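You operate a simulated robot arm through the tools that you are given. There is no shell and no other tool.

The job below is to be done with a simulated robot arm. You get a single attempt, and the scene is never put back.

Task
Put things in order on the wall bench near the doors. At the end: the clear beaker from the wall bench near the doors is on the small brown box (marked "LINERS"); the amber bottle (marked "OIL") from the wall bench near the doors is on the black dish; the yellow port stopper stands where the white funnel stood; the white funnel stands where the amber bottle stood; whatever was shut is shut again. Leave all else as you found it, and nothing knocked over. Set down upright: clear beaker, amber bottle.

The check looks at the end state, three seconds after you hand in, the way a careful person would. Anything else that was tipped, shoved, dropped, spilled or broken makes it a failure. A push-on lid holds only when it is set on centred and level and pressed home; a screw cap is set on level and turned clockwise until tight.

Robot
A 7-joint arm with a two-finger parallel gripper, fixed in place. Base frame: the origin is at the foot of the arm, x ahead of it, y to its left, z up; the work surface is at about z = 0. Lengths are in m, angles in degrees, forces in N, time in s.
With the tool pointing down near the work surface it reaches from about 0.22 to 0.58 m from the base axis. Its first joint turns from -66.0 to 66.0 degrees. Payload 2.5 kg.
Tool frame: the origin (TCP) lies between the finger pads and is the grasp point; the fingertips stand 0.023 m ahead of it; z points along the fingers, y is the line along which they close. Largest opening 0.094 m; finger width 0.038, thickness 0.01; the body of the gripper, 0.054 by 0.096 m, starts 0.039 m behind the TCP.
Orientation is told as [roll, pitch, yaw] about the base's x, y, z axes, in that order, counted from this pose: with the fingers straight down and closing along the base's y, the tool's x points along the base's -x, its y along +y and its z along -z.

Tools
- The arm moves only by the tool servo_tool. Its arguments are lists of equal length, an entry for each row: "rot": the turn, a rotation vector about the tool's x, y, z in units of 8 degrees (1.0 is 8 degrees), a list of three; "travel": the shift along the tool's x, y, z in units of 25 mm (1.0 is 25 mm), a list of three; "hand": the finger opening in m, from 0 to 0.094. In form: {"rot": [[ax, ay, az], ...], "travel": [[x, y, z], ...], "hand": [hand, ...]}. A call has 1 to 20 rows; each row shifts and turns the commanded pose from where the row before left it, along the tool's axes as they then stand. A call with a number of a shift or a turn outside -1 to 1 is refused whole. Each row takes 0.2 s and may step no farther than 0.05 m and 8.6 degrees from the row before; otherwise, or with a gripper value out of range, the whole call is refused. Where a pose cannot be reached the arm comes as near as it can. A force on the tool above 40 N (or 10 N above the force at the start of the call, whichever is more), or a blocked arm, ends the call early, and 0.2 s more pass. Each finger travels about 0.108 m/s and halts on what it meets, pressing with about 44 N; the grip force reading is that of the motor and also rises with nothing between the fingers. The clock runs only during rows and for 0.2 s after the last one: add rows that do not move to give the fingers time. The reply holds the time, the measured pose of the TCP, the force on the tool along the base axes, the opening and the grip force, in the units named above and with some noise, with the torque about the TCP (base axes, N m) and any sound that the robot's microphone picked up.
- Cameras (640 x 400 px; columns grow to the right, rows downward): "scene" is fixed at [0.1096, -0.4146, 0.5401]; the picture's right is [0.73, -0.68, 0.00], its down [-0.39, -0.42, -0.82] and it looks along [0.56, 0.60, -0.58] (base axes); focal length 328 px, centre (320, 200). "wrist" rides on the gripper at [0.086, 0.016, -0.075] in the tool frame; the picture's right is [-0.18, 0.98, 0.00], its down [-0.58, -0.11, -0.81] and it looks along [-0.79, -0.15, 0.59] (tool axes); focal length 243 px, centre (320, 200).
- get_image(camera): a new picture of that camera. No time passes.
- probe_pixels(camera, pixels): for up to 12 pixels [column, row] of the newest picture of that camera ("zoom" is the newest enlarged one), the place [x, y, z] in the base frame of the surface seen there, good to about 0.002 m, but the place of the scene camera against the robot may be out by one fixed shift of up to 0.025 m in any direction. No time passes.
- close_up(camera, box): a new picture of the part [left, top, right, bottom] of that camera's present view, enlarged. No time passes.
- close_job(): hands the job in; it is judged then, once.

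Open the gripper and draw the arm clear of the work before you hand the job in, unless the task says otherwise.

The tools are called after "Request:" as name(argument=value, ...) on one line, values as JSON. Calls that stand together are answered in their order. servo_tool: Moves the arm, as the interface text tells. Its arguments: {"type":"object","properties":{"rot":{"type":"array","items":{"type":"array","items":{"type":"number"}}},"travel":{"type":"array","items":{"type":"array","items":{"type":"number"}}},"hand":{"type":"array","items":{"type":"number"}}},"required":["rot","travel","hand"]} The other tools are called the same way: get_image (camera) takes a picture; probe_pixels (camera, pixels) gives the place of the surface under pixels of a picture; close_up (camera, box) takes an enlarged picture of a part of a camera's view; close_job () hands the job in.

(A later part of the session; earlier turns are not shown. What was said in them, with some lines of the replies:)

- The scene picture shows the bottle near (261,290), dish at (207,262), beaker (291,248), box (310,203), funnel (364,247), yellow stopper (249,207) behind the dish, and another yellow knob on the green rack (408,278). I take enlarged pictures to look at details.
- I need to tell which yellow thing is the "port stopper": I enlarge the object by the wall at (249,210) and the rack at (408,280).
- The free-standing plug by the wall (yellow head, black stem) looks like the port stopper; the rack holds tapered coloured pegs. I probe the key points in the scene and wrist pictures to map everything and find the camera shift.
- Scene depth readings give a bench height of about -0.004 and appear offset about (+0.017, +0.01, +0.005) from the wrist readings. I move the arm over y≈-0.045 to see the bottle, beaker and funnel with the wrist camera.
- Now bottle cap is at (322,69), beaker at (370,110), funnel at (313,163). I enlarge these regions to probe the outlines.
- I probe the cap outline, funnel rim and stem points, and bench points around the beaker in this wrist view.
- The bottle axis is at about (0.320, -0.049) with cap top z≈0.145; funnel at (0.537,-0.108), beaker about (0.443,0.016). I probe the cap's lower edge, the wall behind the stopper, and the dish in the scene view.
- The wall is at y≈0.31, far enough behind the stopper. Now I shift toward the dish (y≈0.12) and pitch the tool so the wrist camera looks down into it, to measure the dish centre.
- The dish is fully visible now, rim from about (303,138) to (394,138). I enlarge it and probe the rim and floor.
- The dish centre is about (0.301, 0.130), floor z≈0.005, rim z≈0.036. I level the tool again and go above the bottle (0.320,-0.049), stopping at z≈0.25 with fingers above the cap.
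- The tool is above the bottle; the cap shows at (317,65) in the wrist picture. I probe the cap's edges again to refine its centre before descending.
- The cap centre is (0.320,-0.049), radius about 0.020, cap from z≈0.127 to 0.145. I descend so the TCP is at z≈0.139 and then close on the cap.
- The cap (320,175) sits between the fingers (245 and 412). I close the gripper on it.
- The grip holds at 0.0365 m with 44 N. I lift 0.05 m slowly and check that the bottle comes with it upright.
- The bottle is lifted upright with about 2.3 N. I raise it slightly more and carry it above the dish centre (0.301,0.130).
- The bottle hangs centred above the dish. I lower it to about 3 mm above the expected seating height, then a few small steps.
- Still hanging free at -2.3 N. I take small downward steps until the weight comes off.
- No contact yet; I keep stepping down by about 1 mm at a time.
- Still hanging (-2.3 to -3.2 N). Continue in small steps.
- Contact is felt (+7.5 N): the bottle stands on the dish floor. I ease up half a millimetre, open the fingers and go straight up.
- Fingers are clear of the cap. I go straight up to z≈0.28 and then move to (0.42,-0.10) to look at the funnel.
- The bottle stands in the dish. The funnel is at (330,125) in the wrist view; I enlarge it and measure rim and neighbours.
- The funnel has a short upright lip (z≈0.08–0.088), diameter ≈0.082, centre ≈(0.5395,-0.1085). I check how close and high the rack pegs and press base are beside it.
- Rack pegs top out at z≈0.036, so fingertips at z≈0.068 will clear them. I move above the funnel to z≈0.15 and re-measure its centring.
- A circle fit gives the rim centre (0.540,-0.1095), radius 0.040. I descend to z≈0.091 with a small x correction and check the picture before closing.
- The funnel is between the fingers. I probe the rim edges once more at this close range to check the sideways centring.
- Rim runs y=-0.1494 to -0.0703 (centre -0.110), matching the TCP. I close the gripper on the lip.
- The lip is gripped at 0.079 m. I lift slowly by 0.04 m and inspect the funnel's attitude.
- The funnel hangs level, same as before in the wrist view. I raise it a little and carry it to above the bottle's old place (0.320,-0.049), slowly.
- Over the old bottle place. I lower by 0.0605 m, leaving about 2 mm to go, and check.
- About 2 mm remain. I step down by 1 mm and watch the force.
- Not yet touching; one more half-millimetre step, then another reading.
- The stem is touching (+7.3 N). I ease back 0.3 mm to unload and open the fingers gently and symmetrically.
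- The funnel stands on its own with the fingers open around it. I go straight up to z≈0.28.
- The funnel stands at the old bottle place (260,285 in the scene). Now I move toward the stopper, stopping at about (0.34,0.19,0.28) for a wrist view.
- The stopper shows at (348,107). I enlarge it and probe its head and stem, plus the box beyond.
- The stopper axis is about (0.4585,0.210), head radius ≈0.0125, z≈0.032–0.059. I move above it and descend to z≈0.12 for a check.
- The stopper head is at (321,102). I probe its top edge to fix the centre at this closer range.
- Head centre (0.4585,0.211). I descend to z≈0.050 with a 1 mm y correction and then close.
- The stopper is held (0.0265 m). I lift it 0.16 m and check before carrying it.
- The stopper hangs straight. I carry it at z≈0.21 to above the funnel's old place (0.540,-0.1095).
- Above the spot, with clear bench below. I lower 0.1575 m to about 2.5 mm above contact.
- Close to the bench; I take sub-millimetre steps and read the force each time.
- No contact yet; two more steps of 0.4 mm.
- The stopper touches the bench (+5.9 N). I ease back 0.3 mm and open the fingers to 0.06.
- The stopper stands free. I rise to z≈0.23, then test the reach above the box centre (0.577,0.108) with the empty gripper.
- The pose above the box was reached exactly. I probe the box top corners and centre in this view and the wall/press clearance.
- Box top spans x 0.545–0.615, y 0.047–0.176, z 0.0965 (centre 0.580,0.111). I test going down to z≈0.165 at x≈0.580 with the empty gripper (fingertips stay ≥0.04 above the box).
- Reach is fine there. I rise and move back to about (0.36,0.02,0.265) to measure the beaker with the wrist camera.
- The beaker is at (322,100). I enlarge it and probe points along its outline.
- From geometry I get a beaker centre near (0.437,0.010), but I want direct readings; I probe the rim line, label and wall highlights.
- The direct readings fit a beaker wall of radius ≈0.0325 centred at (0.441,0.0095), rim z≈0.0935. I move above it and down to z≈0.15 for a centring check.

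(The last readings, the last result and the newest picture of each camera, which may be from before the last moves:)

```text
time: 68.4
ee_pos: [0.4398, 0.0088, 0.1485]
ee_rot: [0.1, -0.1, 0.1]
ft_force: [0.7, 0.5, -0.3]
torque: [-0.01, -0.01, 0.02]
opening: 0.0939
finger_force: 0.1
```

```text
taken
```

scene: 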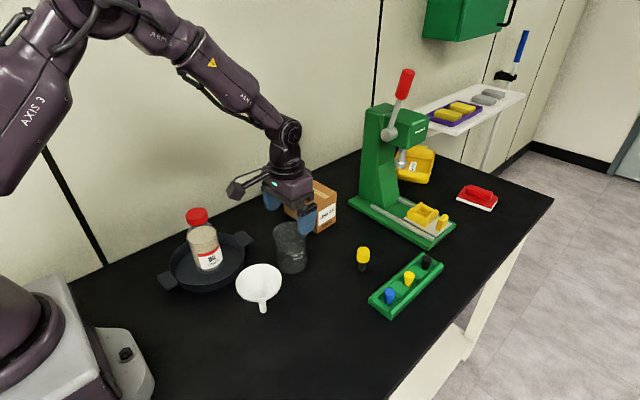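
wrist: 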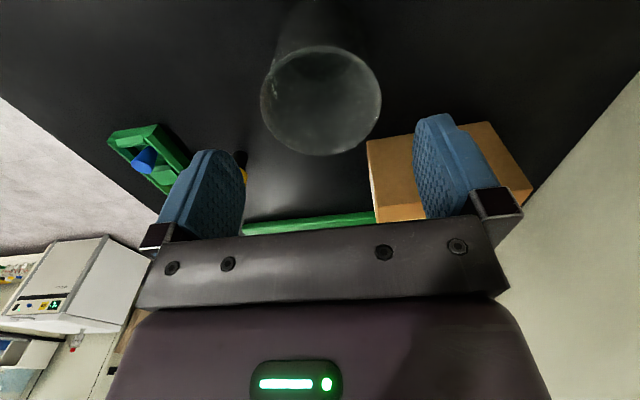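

The rim ellipse centre at (321,100) matches a beaker centred under the TCP. I descend to z≈0.072 and look before closing.

Request:
servo_tool(rot=[[0, 0, 0], [0, 0, 0], [0, 0, 0], [0, 0, 0], [0, 0, 0], [0, 0, 0]], travel=[[0, 0, 0.6], [0, 0, 0.7], [0, 0, 0.7], [0, 0, 0.5], [0, 0, 0.4], [0, 0, 0.16]], hand=[0.094, 0.094, 0.094, 0.094, 0.094, 0.094])

Request:
get_image(camera="wrist")

Request:
close_up(camera="scene", box=[200, 170, 360, 300])

```text
time: 69.8
ee_pos: [0.4406, 0.0094, 0.072]
ee_rot: [0.0, -0.1, 0.0]
ft_force: [-0.3, -0.2, -0.3]
torque: [0.01, -0.02, -0.03]
opening: 0.0942
finger_force: 0.0
```

```text
taken
```

wrist: 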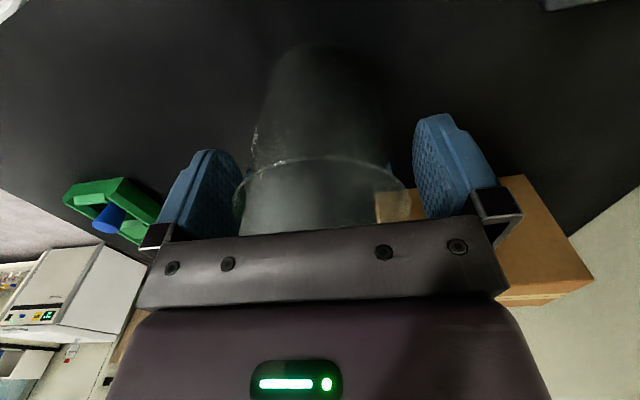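

```text
3.08 times, centred on (280, 235) of scene
```

zoom: 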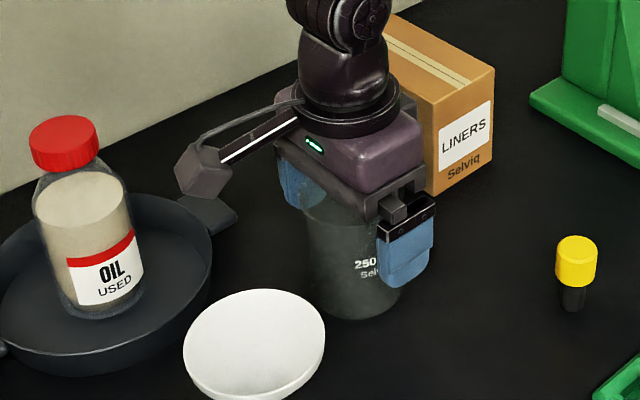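

The beaker is between the fingers. I close gently onto it.

Request:
servo_tool(rot=[[0, 0, 0], [0, 0, 0], [0, 0, 0], [0, 0, 0], [0, 0, 0]], travel=[[0, 0, 0], [0, 0, 0], [0, 0, 0], [0, 0, 0], [0, 0, 0]], hand=[0.082, 0.074, 0.066, 0.055, 0.055])

Request:
get_image(camera="wrist")

Request:
close_up(camera="scene", box=[200, 170, 360, 300])

```text
time: 71.0
ee_pos: [0.4405, 0.0094, 0.0713]
ee_rot: [-0.1, 0.1, 0.0]
ft_force: [1.0, -1.1, -0.2]
torque: [-0.02, 0.0, 0.01]
opening: 0.0677
finger_force: 44.5
```

```text
taken
```

wrist: 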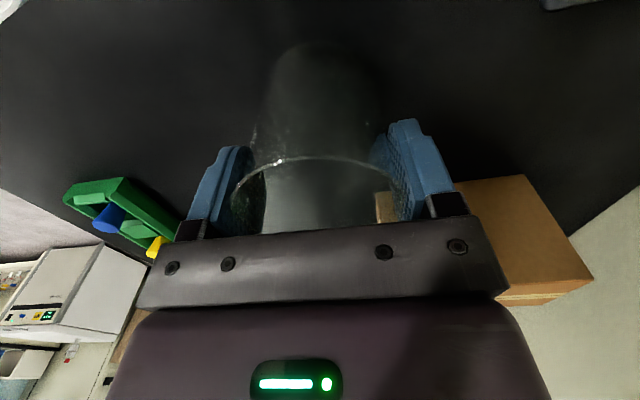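

```text
3.08 times, centred on (280, 235) of scene
```

zoom: 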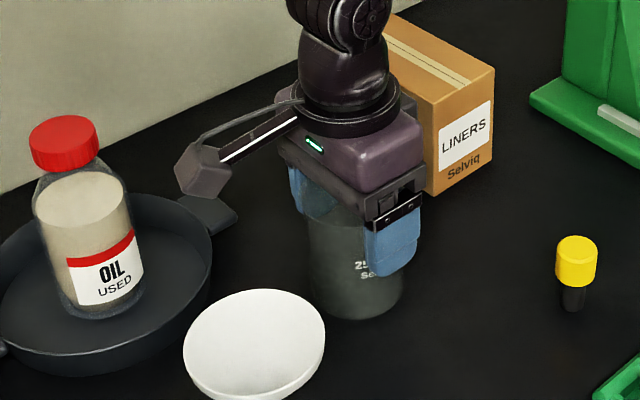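

Gripped on the body at 0.068 m. I lift 0.05 m slowly and check.

Request:
servo_tool(rot=[[0, 0, 0], [0, 0, 0], [0, 0, 0], [0, 0, 0], [0, 0, 0], [0, 0, 0]], travel=[[0, 0, -0.1], [0, 0, -0.3], [0, 0, -0.5], [0, 0, -0.6], [0, 0, -0.5], [0, 0, 0]], hand=[0.055, 0.055, 0.055, 0.055, 0.055, 0.055])

Request:
get_image(camera="wrist")

Request:
close_up(camera="scene", box=[200, 170, 360, 300])

```text
time: 72.4
ee_pos: [0.4407, 0.0095, 0.1221]
ee_rot: [0.0, 0.0, 0.1]
ft_force: [-0.8, -0.6, -1.0]
torque: [0.0, 0.04, -0.03]
opening: 0.0677
finger_force: 43.7
```

```text
taken
```

wrist: 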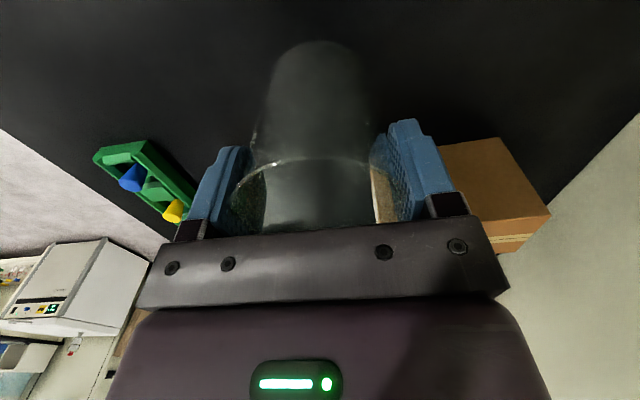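

```text
3.08 times, centred on (280, 235) of scene
```

zoom: 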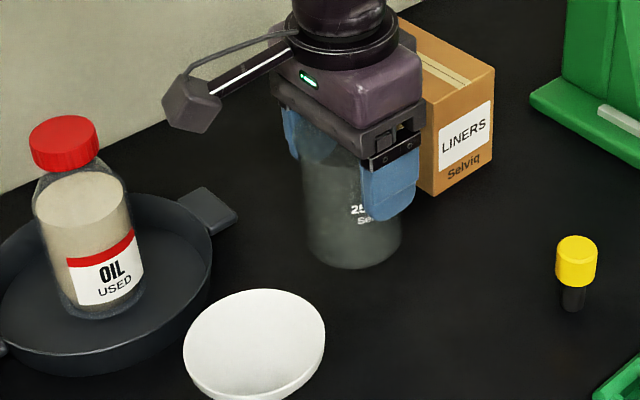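

The beaker hangs upright. I raise it to z≈0.212 (bottom ≈0.14), then carry it over the box centre (0.580,0.111).

Request:
servo_tool(rot=[[0, 0, 0], [0, 0, 0], [0, 0, 0], [0, 0, 0], [0, 0, 0], [0, 0, 0], [0, 0, 0], [0, 0, 0], [0, 0, 0], [0, 0, 0], [0, 0, 0], [0, 0, 0], [0, 0, 0], [0, 0, 0], [0, 0, 0], [0, 0, 0]], travel=[[0, 0, -0.5], [0, 0, -0.8], [0, 0, -0.8], [0, 0, -0.8], [0, 0, -0.7], [-0.25, 0.18, 0], [-0.5, 0.365, 0], [-0.65, 0.475, 0], [-0.7, 0.51, 0], [-0.7, 0.51, 0], [-0.7, 0.51, 0], [-0.7, 0.51, 0], [-0.65, 0.475, 0], [-0.47, 0.345, 0], [-0.25, 0.18, 0], [0, 0, 0]], hand=[0.055, 0.055, 0.055, 0.055, 0.055, 0.055, 0.055, 0.055, 0.055, 0.055, 0.055, 0.055, 0.055, 0.055, 0.055, 0.055])

Request:
get_image(camera="wrist")

Request:
get_image(camera="scene")

```text
time: 75.8
ee_pos: [0.5794, 0.1118, 0.2117]
ee_rot: [0.0, 0.0, 0.0]
ft_force: [-0.8, 0.2, -1.3]
torque: [0.02, 0.01, -0.03]
opening: 0.0678
finger_force: 44.4
```

```text
taken
```

wrist: 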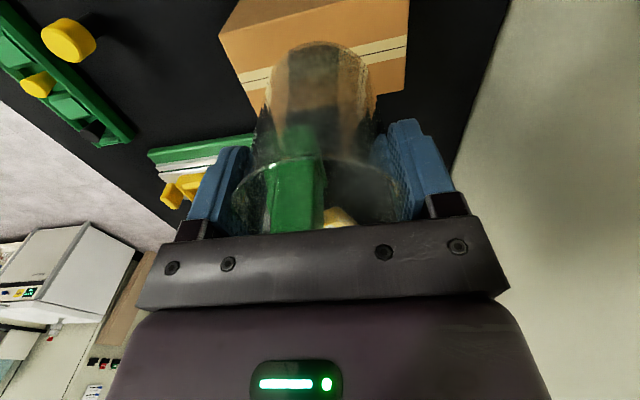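

```text
taken
```

scene: 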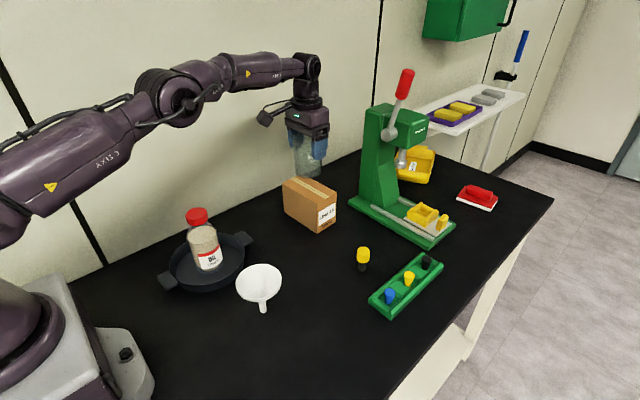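

Over the box. I lower 0.041 m to roughly 3 mm above the box top.

Request:
servo_tool(rot=[[0, 0, 0], [0, 0, 0], [0, 0, 0], [0, 0, 0], [0, 0, 0]], travel=[[0, 0, 0.5], [0, 0, 0.6], [0, 0, 0.4], [0, 0, 0.12], [0, 0, 0]], hand=[0.055, 0.055, 0.055, 0.055, 0.055])

Request:
close_up(camera="scene", box=[240, 110, 380, 240])

Request:
get_image(camera="wrist")

```text
time: 77.0
ee_pos: [0.5804, 0.1095, 0.1709]
ee_rot: [0.0, 0.0, 0.1]
ft_force: [-0.6, -0.1, -0.7]
torque: [0.0, 0.01, -0.02]
opening: 0.0675
finger_force: 43.9
```

```text
3.08 times, centred on (310, 175) of scene
```

zoom: 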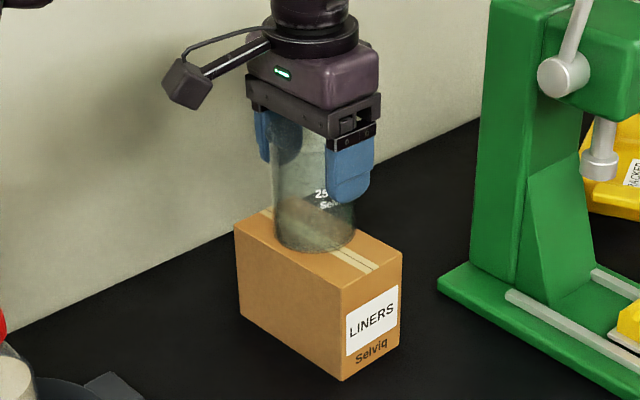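

```text
taken
```

wrist: 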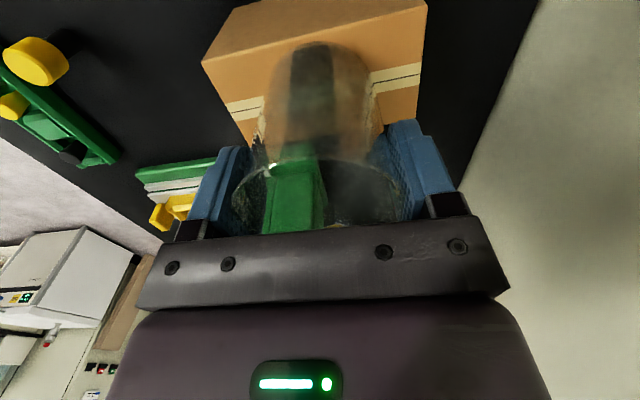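

The beaker is centred over the box and nearly touching. I take small steps down with a force reading each time.

Request:
servo_tool(rot=[[0, 0, 0], [0, 0, 0], [0, 0, 0]], travel=[[0, 0, 0.04], [0, 0, 0.03], [0, 0, 0]], hand=[0.055, 0.055, 0.055])

Request:
servo_tool(rot=[[0, 0, 0], [0, 0, 0]], travel=[[0, 0, 0.03], [0, 0, 0]], hand=[0.055, 0.055])

```text
time: 77.8
ee_pos: [0.5809, 0.1103, 0.1696]
ee_rot: [0.0, 0.0, -0.1]
ft_force: [0.9, -0.5, -0.9]
torque: [-0.02, 0.01, 0.0]
opening: 0.0677
finger_force: 43.4
```

```text
time: 78.4
ee_pos: [0.5796, 0.1109, 0.169]
ee_rot: [0.1, 0.0, -0.1]
ft_force: [0.7, 0.1, -0.8]
torque: [0.01, 0.0, 0.0]
opening: 0.068
finger_force: 43.9
```

No contact yet (-0.8 N); another two small steps.

Request:
servo_tool(rot=[[0, 0, 0], [0, 0, 0]], travel=[[0, 0, 0.02], [0, 0, 0]], hand=[0.055, 0.055])

Request:
servo_tool(rot=[[0, 0, 0], [0, 0, 0]], travel=[[0, 0, 0.016], [0, 0, 0]], hand=[0.055, 0.055])

```text
time: 79.0
ee_pos: [0.5793, 0.1119, 0.168]
ee_rot: [0.0, -0.1, 0.1]
ft_force: [-0.2, -0.3, -0.5]
torque: [-0.01, -0.01, 0.05]
opening: 0.0675
finger_force: 44.2
```

```text
time: 79.6
ee_pos: [0.5795, 0.1122, 0.1673]
ee_rot: [-0.1, 0.0, 0.0]
ft_force: [-0.3, -0.5, -0.9]
torque: [0.02, -0.01, -0.03]
opening: 0.0674
finger_force: 43.8
```

Still hanging; continuing with 0.4 mm steps.

Request:
servo_tool(rot=[[0, 0, 0], [0, 0, 0]], travel=[[0, 0, 0.016], [0, 0, 0]], hand=[0.055, 0.055])

Request:
servo_tool(rot=[[0, 0, 0], [0, 0, 0]], travel=[[0, 0, 0.016], [0, 0, 0]], hand=[0.055, 0.055])

```text
time: 80.2
ee_pos: [0.5805, 0.1119, 0.1673]
ee_rot: [0.0, 0.0, 0.0]
ft_force: [0.5, -0.1, -0.7]
torque: [-0.01, -0.01, 0.0]
opening: 0.0675
finger_force: 43.3
```

```text
time: 80.8
ee_pos: [0.5801, 0.1106, 0.1672]
ee_rot: [0.1, 0.1, 0.0]
ft_force: [-0.1, 0.2, -1.0]
torque: [0.0, -0.03, 0.0]
opening: 0.0677
finger_force: 44.0
```

Still free at about 0.167; keep stepping.

Request:
servo_tool(rot=[[0, 0, 0], [0, 0, 0]], travel=[[0, 0, 0.016], [0, 0, 0]], hand=[0.055, 0.055])

Request:
servo_tool(rot=[[0, 0, 0], [0, 0, 0]], travel=[[0, 0, 0.016], [0, 0, 0]], hand=[0.055, 0.055])

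Request:
close_up(camera="scene", box=[270, 150, 350, 230])

```text
time: 81.4
ee_pos: [0.5797, 0.1111, 0.1667]
ee_rot: [0.1, -0.1, -0.1]
ft_force: [0.3, 0.6, -0.1]
torque: [0.01, 0.01, -0.02]
opening: 0.0678
finger_force: 44.1
```

```text
time: 82.0
ee_pos: [0.5806, 0.1103, 0.1668]
ee_rot: [0.0, 0.0, 0.0]
ft_force: [-0.9, 0.0, 3.2]
torque: [-0.06, 0.11, -0.04]
opening: 0.0676
finger_force: 43.9
```

```text
5.00 times, centred on (310, 190) of scene
```

zoom: 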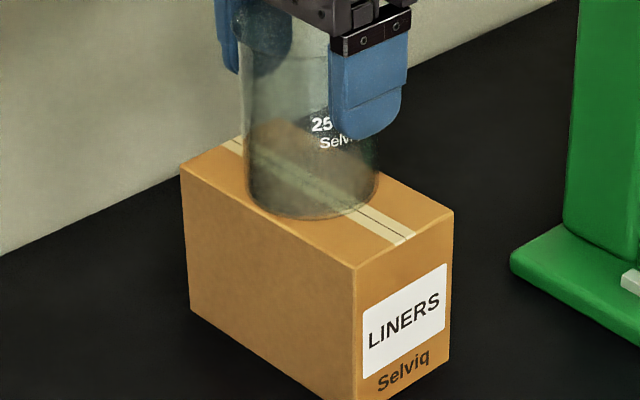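

The beaker touches the box top (+3.2 N), centred on its width. I open the fingers gently.

Request:
servo_tool(rot=[[0, 0, 0], [0, 0, 0], [0, 0, 0], [0, 0, 0], [0, 0, 0], [0, 0, 0]], travel=[[0, 0, -0.006], [0, 0, 0], [0, 0, 0], [0, 0, 0], [0, 0, 0], [0, 0, 0]], hand=[0.062, 0.068, 0.073, 0.082, 0.094, 0.094])

Request:
get_image(camera="wrist")

Request:
close_up(camera="scene", box=[250, 120, 370, 240])

```text
time: 83.4
ee_pos: [0.5803, 0.11, 0.1668]
ee_rot: [0.0, 0.0, 0.0]
ft_force: [1.0, 0.9, 0.1]
torque: [-0.02, 0.01, 0.01]
opening: 0.0942
finger_force: 0.0
```

```text
taken
```

wrist: 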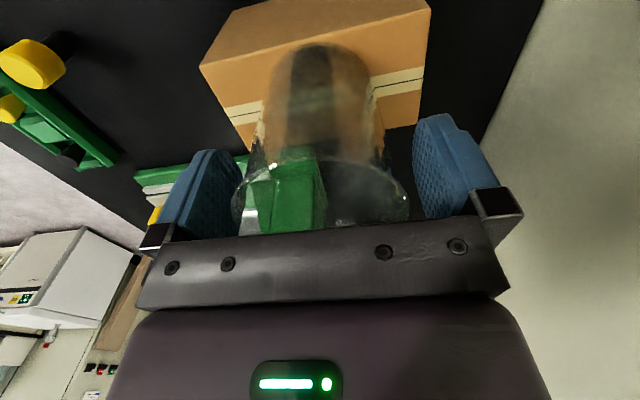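

```text
3.33 times, centred on (310, 180) of scene
```

zoom: 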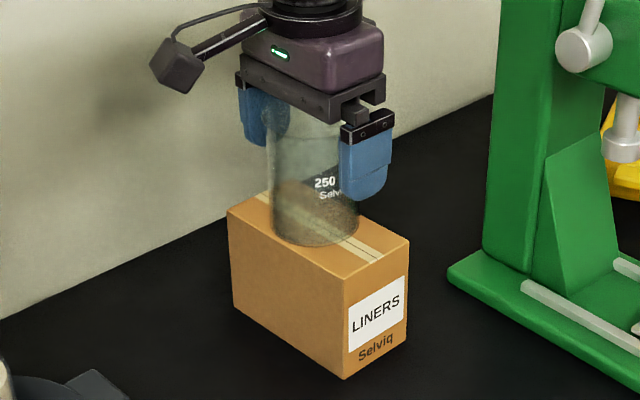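

The beaker stands on the box. I rise straight up to z≈0.27, then pull back toward the starting pose.

Request:
servo_tool(rot=[[0, 0, 0], [0, 0, 0], [0, 0, 0], [0, 0, 0], [0, 0, 0], [0, 0, 0]], travel=[[0, 0, -0.3], [0, 0, -0.6], [0, 0, -0.8], [0, 0, -0.8], [0, 0, -0.8], [0, 0, -0.7]], hand=[0.094, 0.094, 0.094, 0.094, 0.094, 0.094])

Request:
get_image(camera="scene")

```text
time: 84.8
ee_pos: [0.5795, 0.1125, 0.2655]
ee_rot: [0.0, 0.1, 0.0]
ft_force: [-0.4, 0.8, 0.4]
torque: [0.01, 0.04, 0.01]
opening: 0.0939
finger_force: 0.1
```

```text
taken
```

scene: 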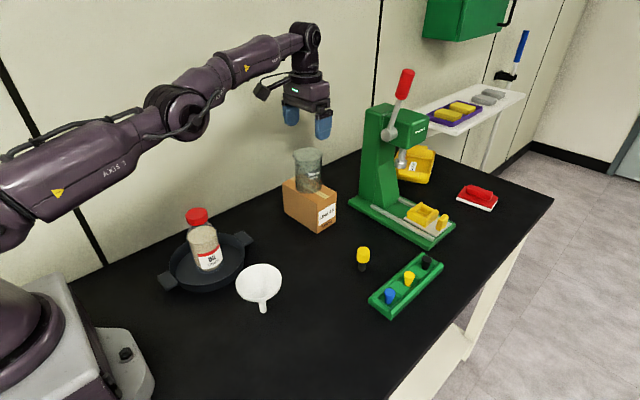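

The beaker stands upright on the box. Now I withdraw the arm back toward (0.34,0.12,0.35).

Request:
servo_tool(rot=[[0, 0, 0], [0, 0, 0], [0, 0, 0], [0, 0, 0], [0, 0, 0], [0, 0, 0], [0, 0, 0], [0, 0, 0], [0, 0, 0], [0, 0, 0], [0, 0, 0]], travel=[[0.87, 0.05, -0.3], [0.87, 0.05, -0.3], [0.87, 0.05, -0.3], [0.87, 0.05, -0.3], [0.87, 0.05, -0.3], [0.87, 0.05, -0.3], [0.87, 0.05, -0.3], [0.87, 0.05, -0.3], [0.87, 0.05, -0.3], [0.87, 0.05, -0.3], [0.87, 0.05, -0.3]], hand=[0.094, 0.094, 0.094, 0.094, 0.094, 0.094, 0.094, 0.094, 0.094, 0.094, 0.094])

Request:
get_image(camera="scene")

Request:
get_image(camera="wrist")

Request:
close_up(camera="scene", box=[150, 130, 350, 330])

Request:
close_up(camera="scene", box=[330, 140, 530, 330])

```text
time: 87.2
ee_pos: [0.5182, 0.1644, 0.4001]
ee_rot: [-0.1, 0.2, 0.0]
ft_force: [0.3, -0.1, -0.2]
torque: [-0.01, -0.02, 0.01]
opening: 0.0937
finger_force: 0.1
out of reach, approached as far as the arm can: row 1, 2, 3, 4, 5, 6, 7, 8, 9, 10, 11
```

```text
taken
```

scene: 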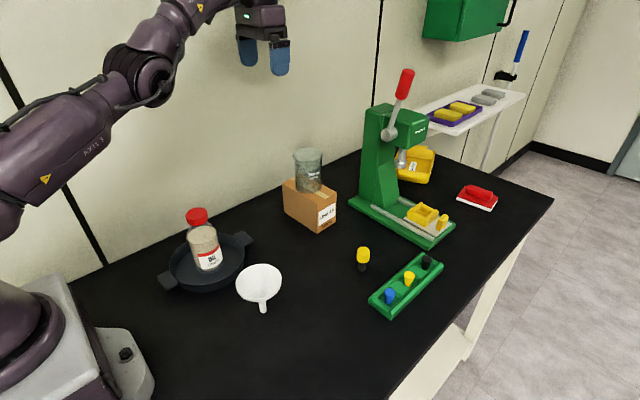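

```text
taken
```

wrist: 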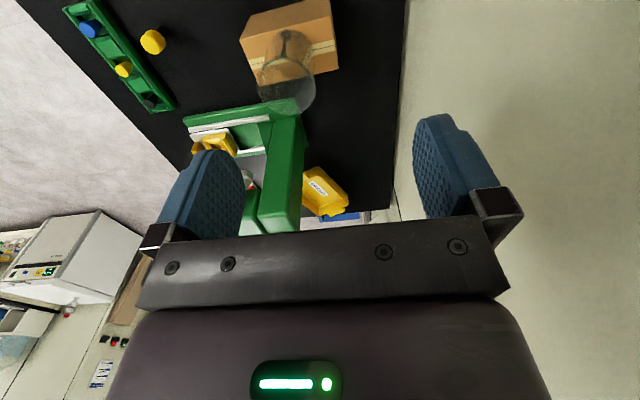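

```text
2.00 times, centred on (250, 230) of scene
```

zoom: 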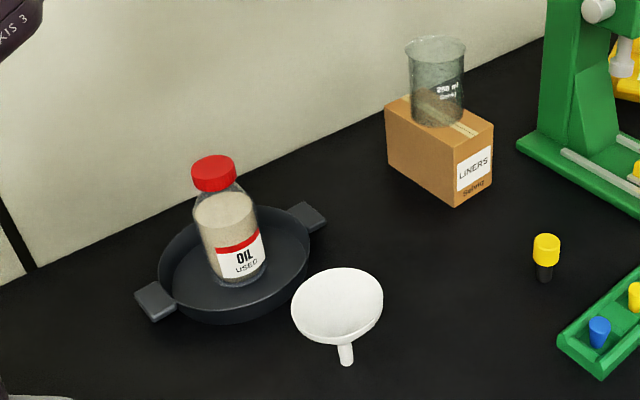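

```text
2.11 times, centred on (430, 235) of scene
```

zoom: 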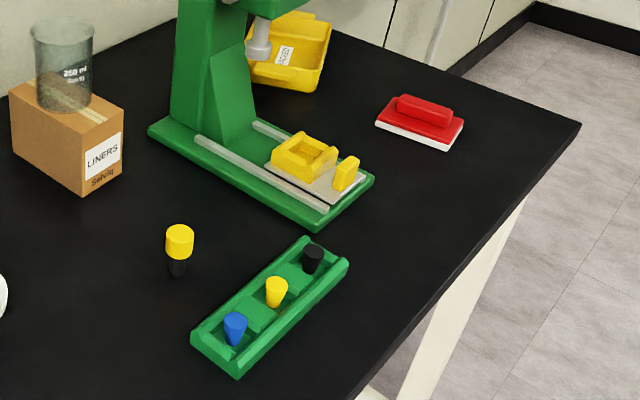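

Everything stands as wanted; the arm however reported "out of reach" and is at (0.518,0.164,0.40), well clear above. I give a still row to see where the commanded pose is.

Request:
servo_tool(rot=[[0, 0, 0], [0, 0, 0]], travel=[[0, 0, 0], [0, 0, 0]], hand=[0.094, 0.094])

```text
time: 87.8
ee_pos: [0.5169, 0.1664, 0.3987]
ee_rot: [-0.1, 0.2, 0.0]
ft_force: [-0.6, 0.0, -0.1]
torque: [0.03, 0.02, -0.03]
opening: 0.0939
finger_force: 0.1
```

It stays put. I move back toward the base in small steps (lowering slightly for reach) and check.

Request:
servo_tool(rot=[[0, 0, 0], [0, 0, 0], [0, 0, 0]], travel=[[0.5, 0, 0], [0.5, 0, 0], [0.5, 0, 0]], hand=[0.094, 0.094, 0.094])

```text
time: 88.6
ee_pos: [0.5121, 0.1729, 0.4087]
ee_rot: [0.0, 0.0, -0.1]
ft_force: [-0.5, 0.5, -1.0]
torque: [0.0, 0.0, 0.03]
opening: 0.0939
finger_force: 0.0
out of reach, approached as far as the arm can: row 1, 2, 3
```

The arm seems caught at a reach limit near (0.512,0.173,0.41). I try going down and toward -y, where it was fine before (nothing is below until z≈0.2).

Request:
servo_tool(rot=[[0, 0, 0], [0, 0, 0], [0, 0, 0]], travel=[[0, 0, 0.5], [0, 0, 0.5], [0, 0, 0.5]], hand=[0.094, 0.094, 0.094])

Request:
get_image(camera="scene")

```text
time: 89.4
ee_pos: [0.5223, 0.1777, 0.3804]
ee_rot: [0.0, 0.1, 0.1]
ft_force: [-0.2, 0.9, 0.3]
torque: [-0.03, 0.03, 0.03]
opening: 0.094
finger_force: 0.1
out of reach, approached as far as the arm can: row 1, 2, 3
```

```text
taken
```

scene: 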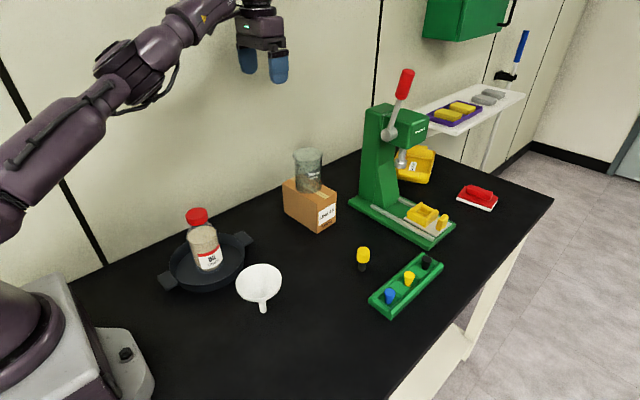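

The things on the bench are untouched. I try moving toward -y, as in my earlier successful return path.

Request:
servo_tool(rot=[[0, 0, 0], [0, 0, 0], [0, 0, 0]], travel=[[0, -0.5, 0], [0, -0.5, 0], [0, -0.5, 0]], hand=[0.094, 0.094, 0.094])

```text
time: 90.2
ee_pos: [0.5308, 0.1421, 0.3849]
ee_rot: [0.0, -0.1, 0.1]
ft_force: [-0.5, -1.0, 0.1]
torque: [-0.01, 0.0, 0.01]
opening: 0.0941
finger_force: 0.1
out of reach, approached as far as the arm can: row 1, 2, 3
```

The readings all lie on one sphere about the shoulder, so the elbow has gone fully straight (a singular pose). Tilting the tool should bend the elbow; I try a small pitch turn with inward, downward travel, far above everything.

Request:
servo_tool(rot=[[0, 0.6, 0], [0, 0.6, 0], [0, 0.6, 0], [0, 0.6, 0]], travel=[[0.4, 0, 0.2], [0.4, 0, 0.2], [0.4, 0, 0.2], [0.4, 0, 0.2]], hand=[0.094, 0.094, 0.094, 0.094])

Request:
get_image(camera="scene")

```text
time: 91.2
ee_pos: [0.4753, 0.1391, 0.3782]
ee_rot: [0.2, 19.1, -0.2]
ft_force: [0.0, -0.2, -0.1]
torque: [-0.02, 0.03, -0.01]
opening: 0.0937
finger_force: 0.1
out of reach, approached as far as the arm can: row 3, 4
```

```text
taken
```

scene: 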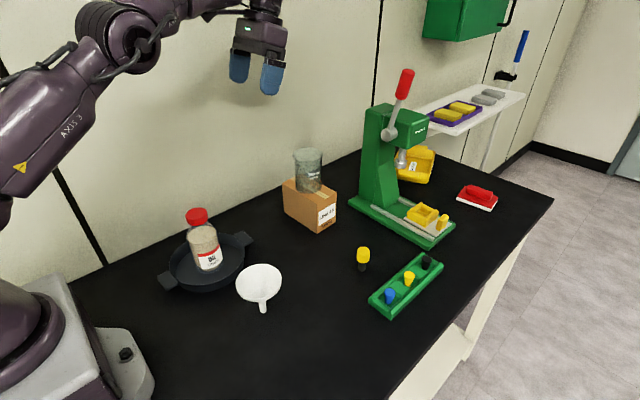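

The elbow has unlocked (rows 1–2 were reached). I continue inward without turning.

Request:
servo_tool(rot=[[0, 0, 0], [0, 0, 0], [0, 0, 0], [0, 0, 0]], travel=[[0.5, 0, 0.2], [0.5, 0, 0.2], [0.5, 0, 0.2], [0.5, 0, 0.2]], hand=[0.094, 0.094, 0.094, 0.094])

```text
time: 92.2
ee_pos: [0.4214, 0.139, 0.3754]
ee_rot: [0.0, 19.2, 0.0]
ft_force: [0.0, -0.5, 0.7]
torque: [0.0, -0.01, 0.0]
opening: 0.0941
finger_force: 0.1
```

The arm moves normally again. I level the tool and draw back to about (0.35,0.13,0.36).

Request:
servo_tool(rot=[[0, -0.4, 0], [0, -0.4, 0], [0, -0.4, 0], [0, -0.4, 0], [0, -0.4, 0], [0, -0.4, 0]], travel=[[0.5, 0, 0], [0.5, 0, 0], [0.5, 0, 0], [0.5, 0, 0], [0.5, 0, 0], [0.5, 0, 0]], hand=[0.094, 0.094, 0.094, 0.094, 0.094, 0.094])

Request:
get_image(camera="wrist")

Request:
get_image(camera="scene")

```text
time: 93.6
ee_pos: [0.3482, 0.139, 0.3907]
ee_rot: [0.0, -0.1, 0.0]
ft_force: [0.3, -0.5, -0.1]
torque: [0.0, 0.01, 0.01]
opening: 0.094
finger_force: 0.1
```

```text
taken
```

wrist: 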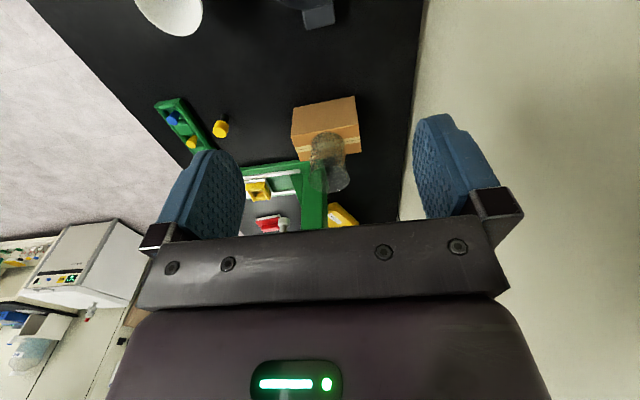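

```text
taken
```

scene: 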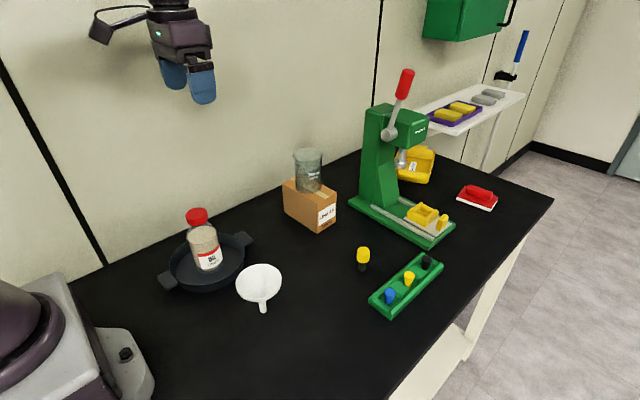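

All objects look right in the scene. I do a last numeric check of the stopper stem at (362,268), funnel stem at (263,309), bottle and beaker with the scene probe.

Request:
probe_pixels(camera="scene", pixels=[[362, 267], [362, 270], [362, 251], [263, 307], [263, 311], [260, 275], [197, 212], [208, 266], [310, 190], [282, 211], [334, 217], [320, 228]])

Request:
close_up(camera="scene", box=[150, 130, 350, 330])

Request:
close_up(camera="scene", box=[330, 140, 530, 330])

```text
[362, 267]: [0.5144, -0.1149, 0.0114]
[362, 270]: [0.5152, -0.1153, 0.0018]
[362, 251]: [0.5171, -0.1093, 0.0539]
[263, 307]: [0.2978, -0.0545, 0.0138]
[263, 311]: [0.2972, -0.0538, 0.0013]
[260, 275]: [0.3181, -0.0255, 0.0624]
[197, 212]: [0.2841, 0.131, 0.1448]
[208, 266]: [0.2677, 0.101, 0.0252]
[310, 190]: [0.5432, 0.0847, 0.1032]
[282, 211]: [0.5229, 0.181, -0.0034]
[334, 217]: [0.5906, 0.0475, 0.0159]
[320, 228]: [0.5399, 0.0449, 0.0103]
```

```text
2.00 times, centred on (250, 230) of scene
```

zoom: 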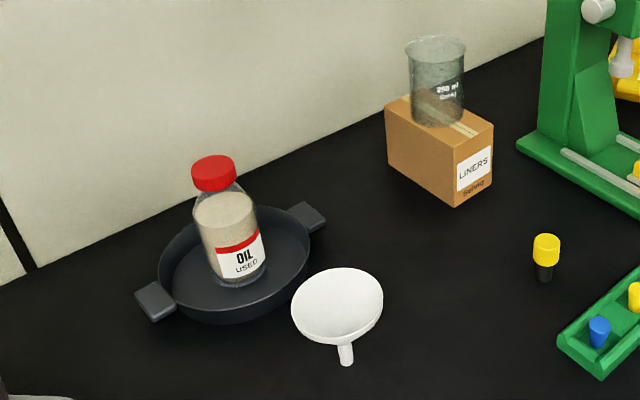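

```text
2.11 times, centred on (430, 235) of scene
```

zoom: 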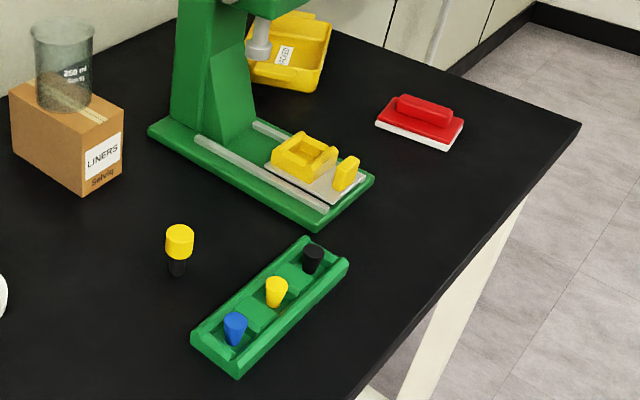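

Stopper stem reads (0.515,-0.115), the same as the funnel stem did before. The funnel stem sits at the old bottle place, the bottle stands in the dish and the beaker on the box. Rack, press, bin and brush are unchanged, the gripper is open and the arm is clear, so I hand in.

Request:
close_job()

```text
The job is handed in.
```

I finished all four moves and handed the job in. I don't have the check's result.

- **Clear beaker:** it stands upright, centred on the "LINERS" box.
- **Amber bottle:** it stands upright in the middle of the black dish. I lifted it by its red cap without turning it, so the cap should be as tight as it was.
- **White funnel:** it stands on its stem where the bottle stood, within about 2 mm by my readings.
- **Yellow port stopper:** it stands where the funnel stood, also within about 2 mm.

**Possible mix-up:** two yellow things could pass for the port stopper. I took the free-standing plug by the wall, with the yellow head and black stem, and left the yellow peg in the green rack alone. If the task meant the rack peg, that item is wrong.

While drawing back after the last move, the arm straightened fully and reported "out of reach" for a few moves. It was well above everything and I got it moving again. The final pictures show the rack, press, bin and brush as they were. The gripper is open and the arm is clear of the bench.
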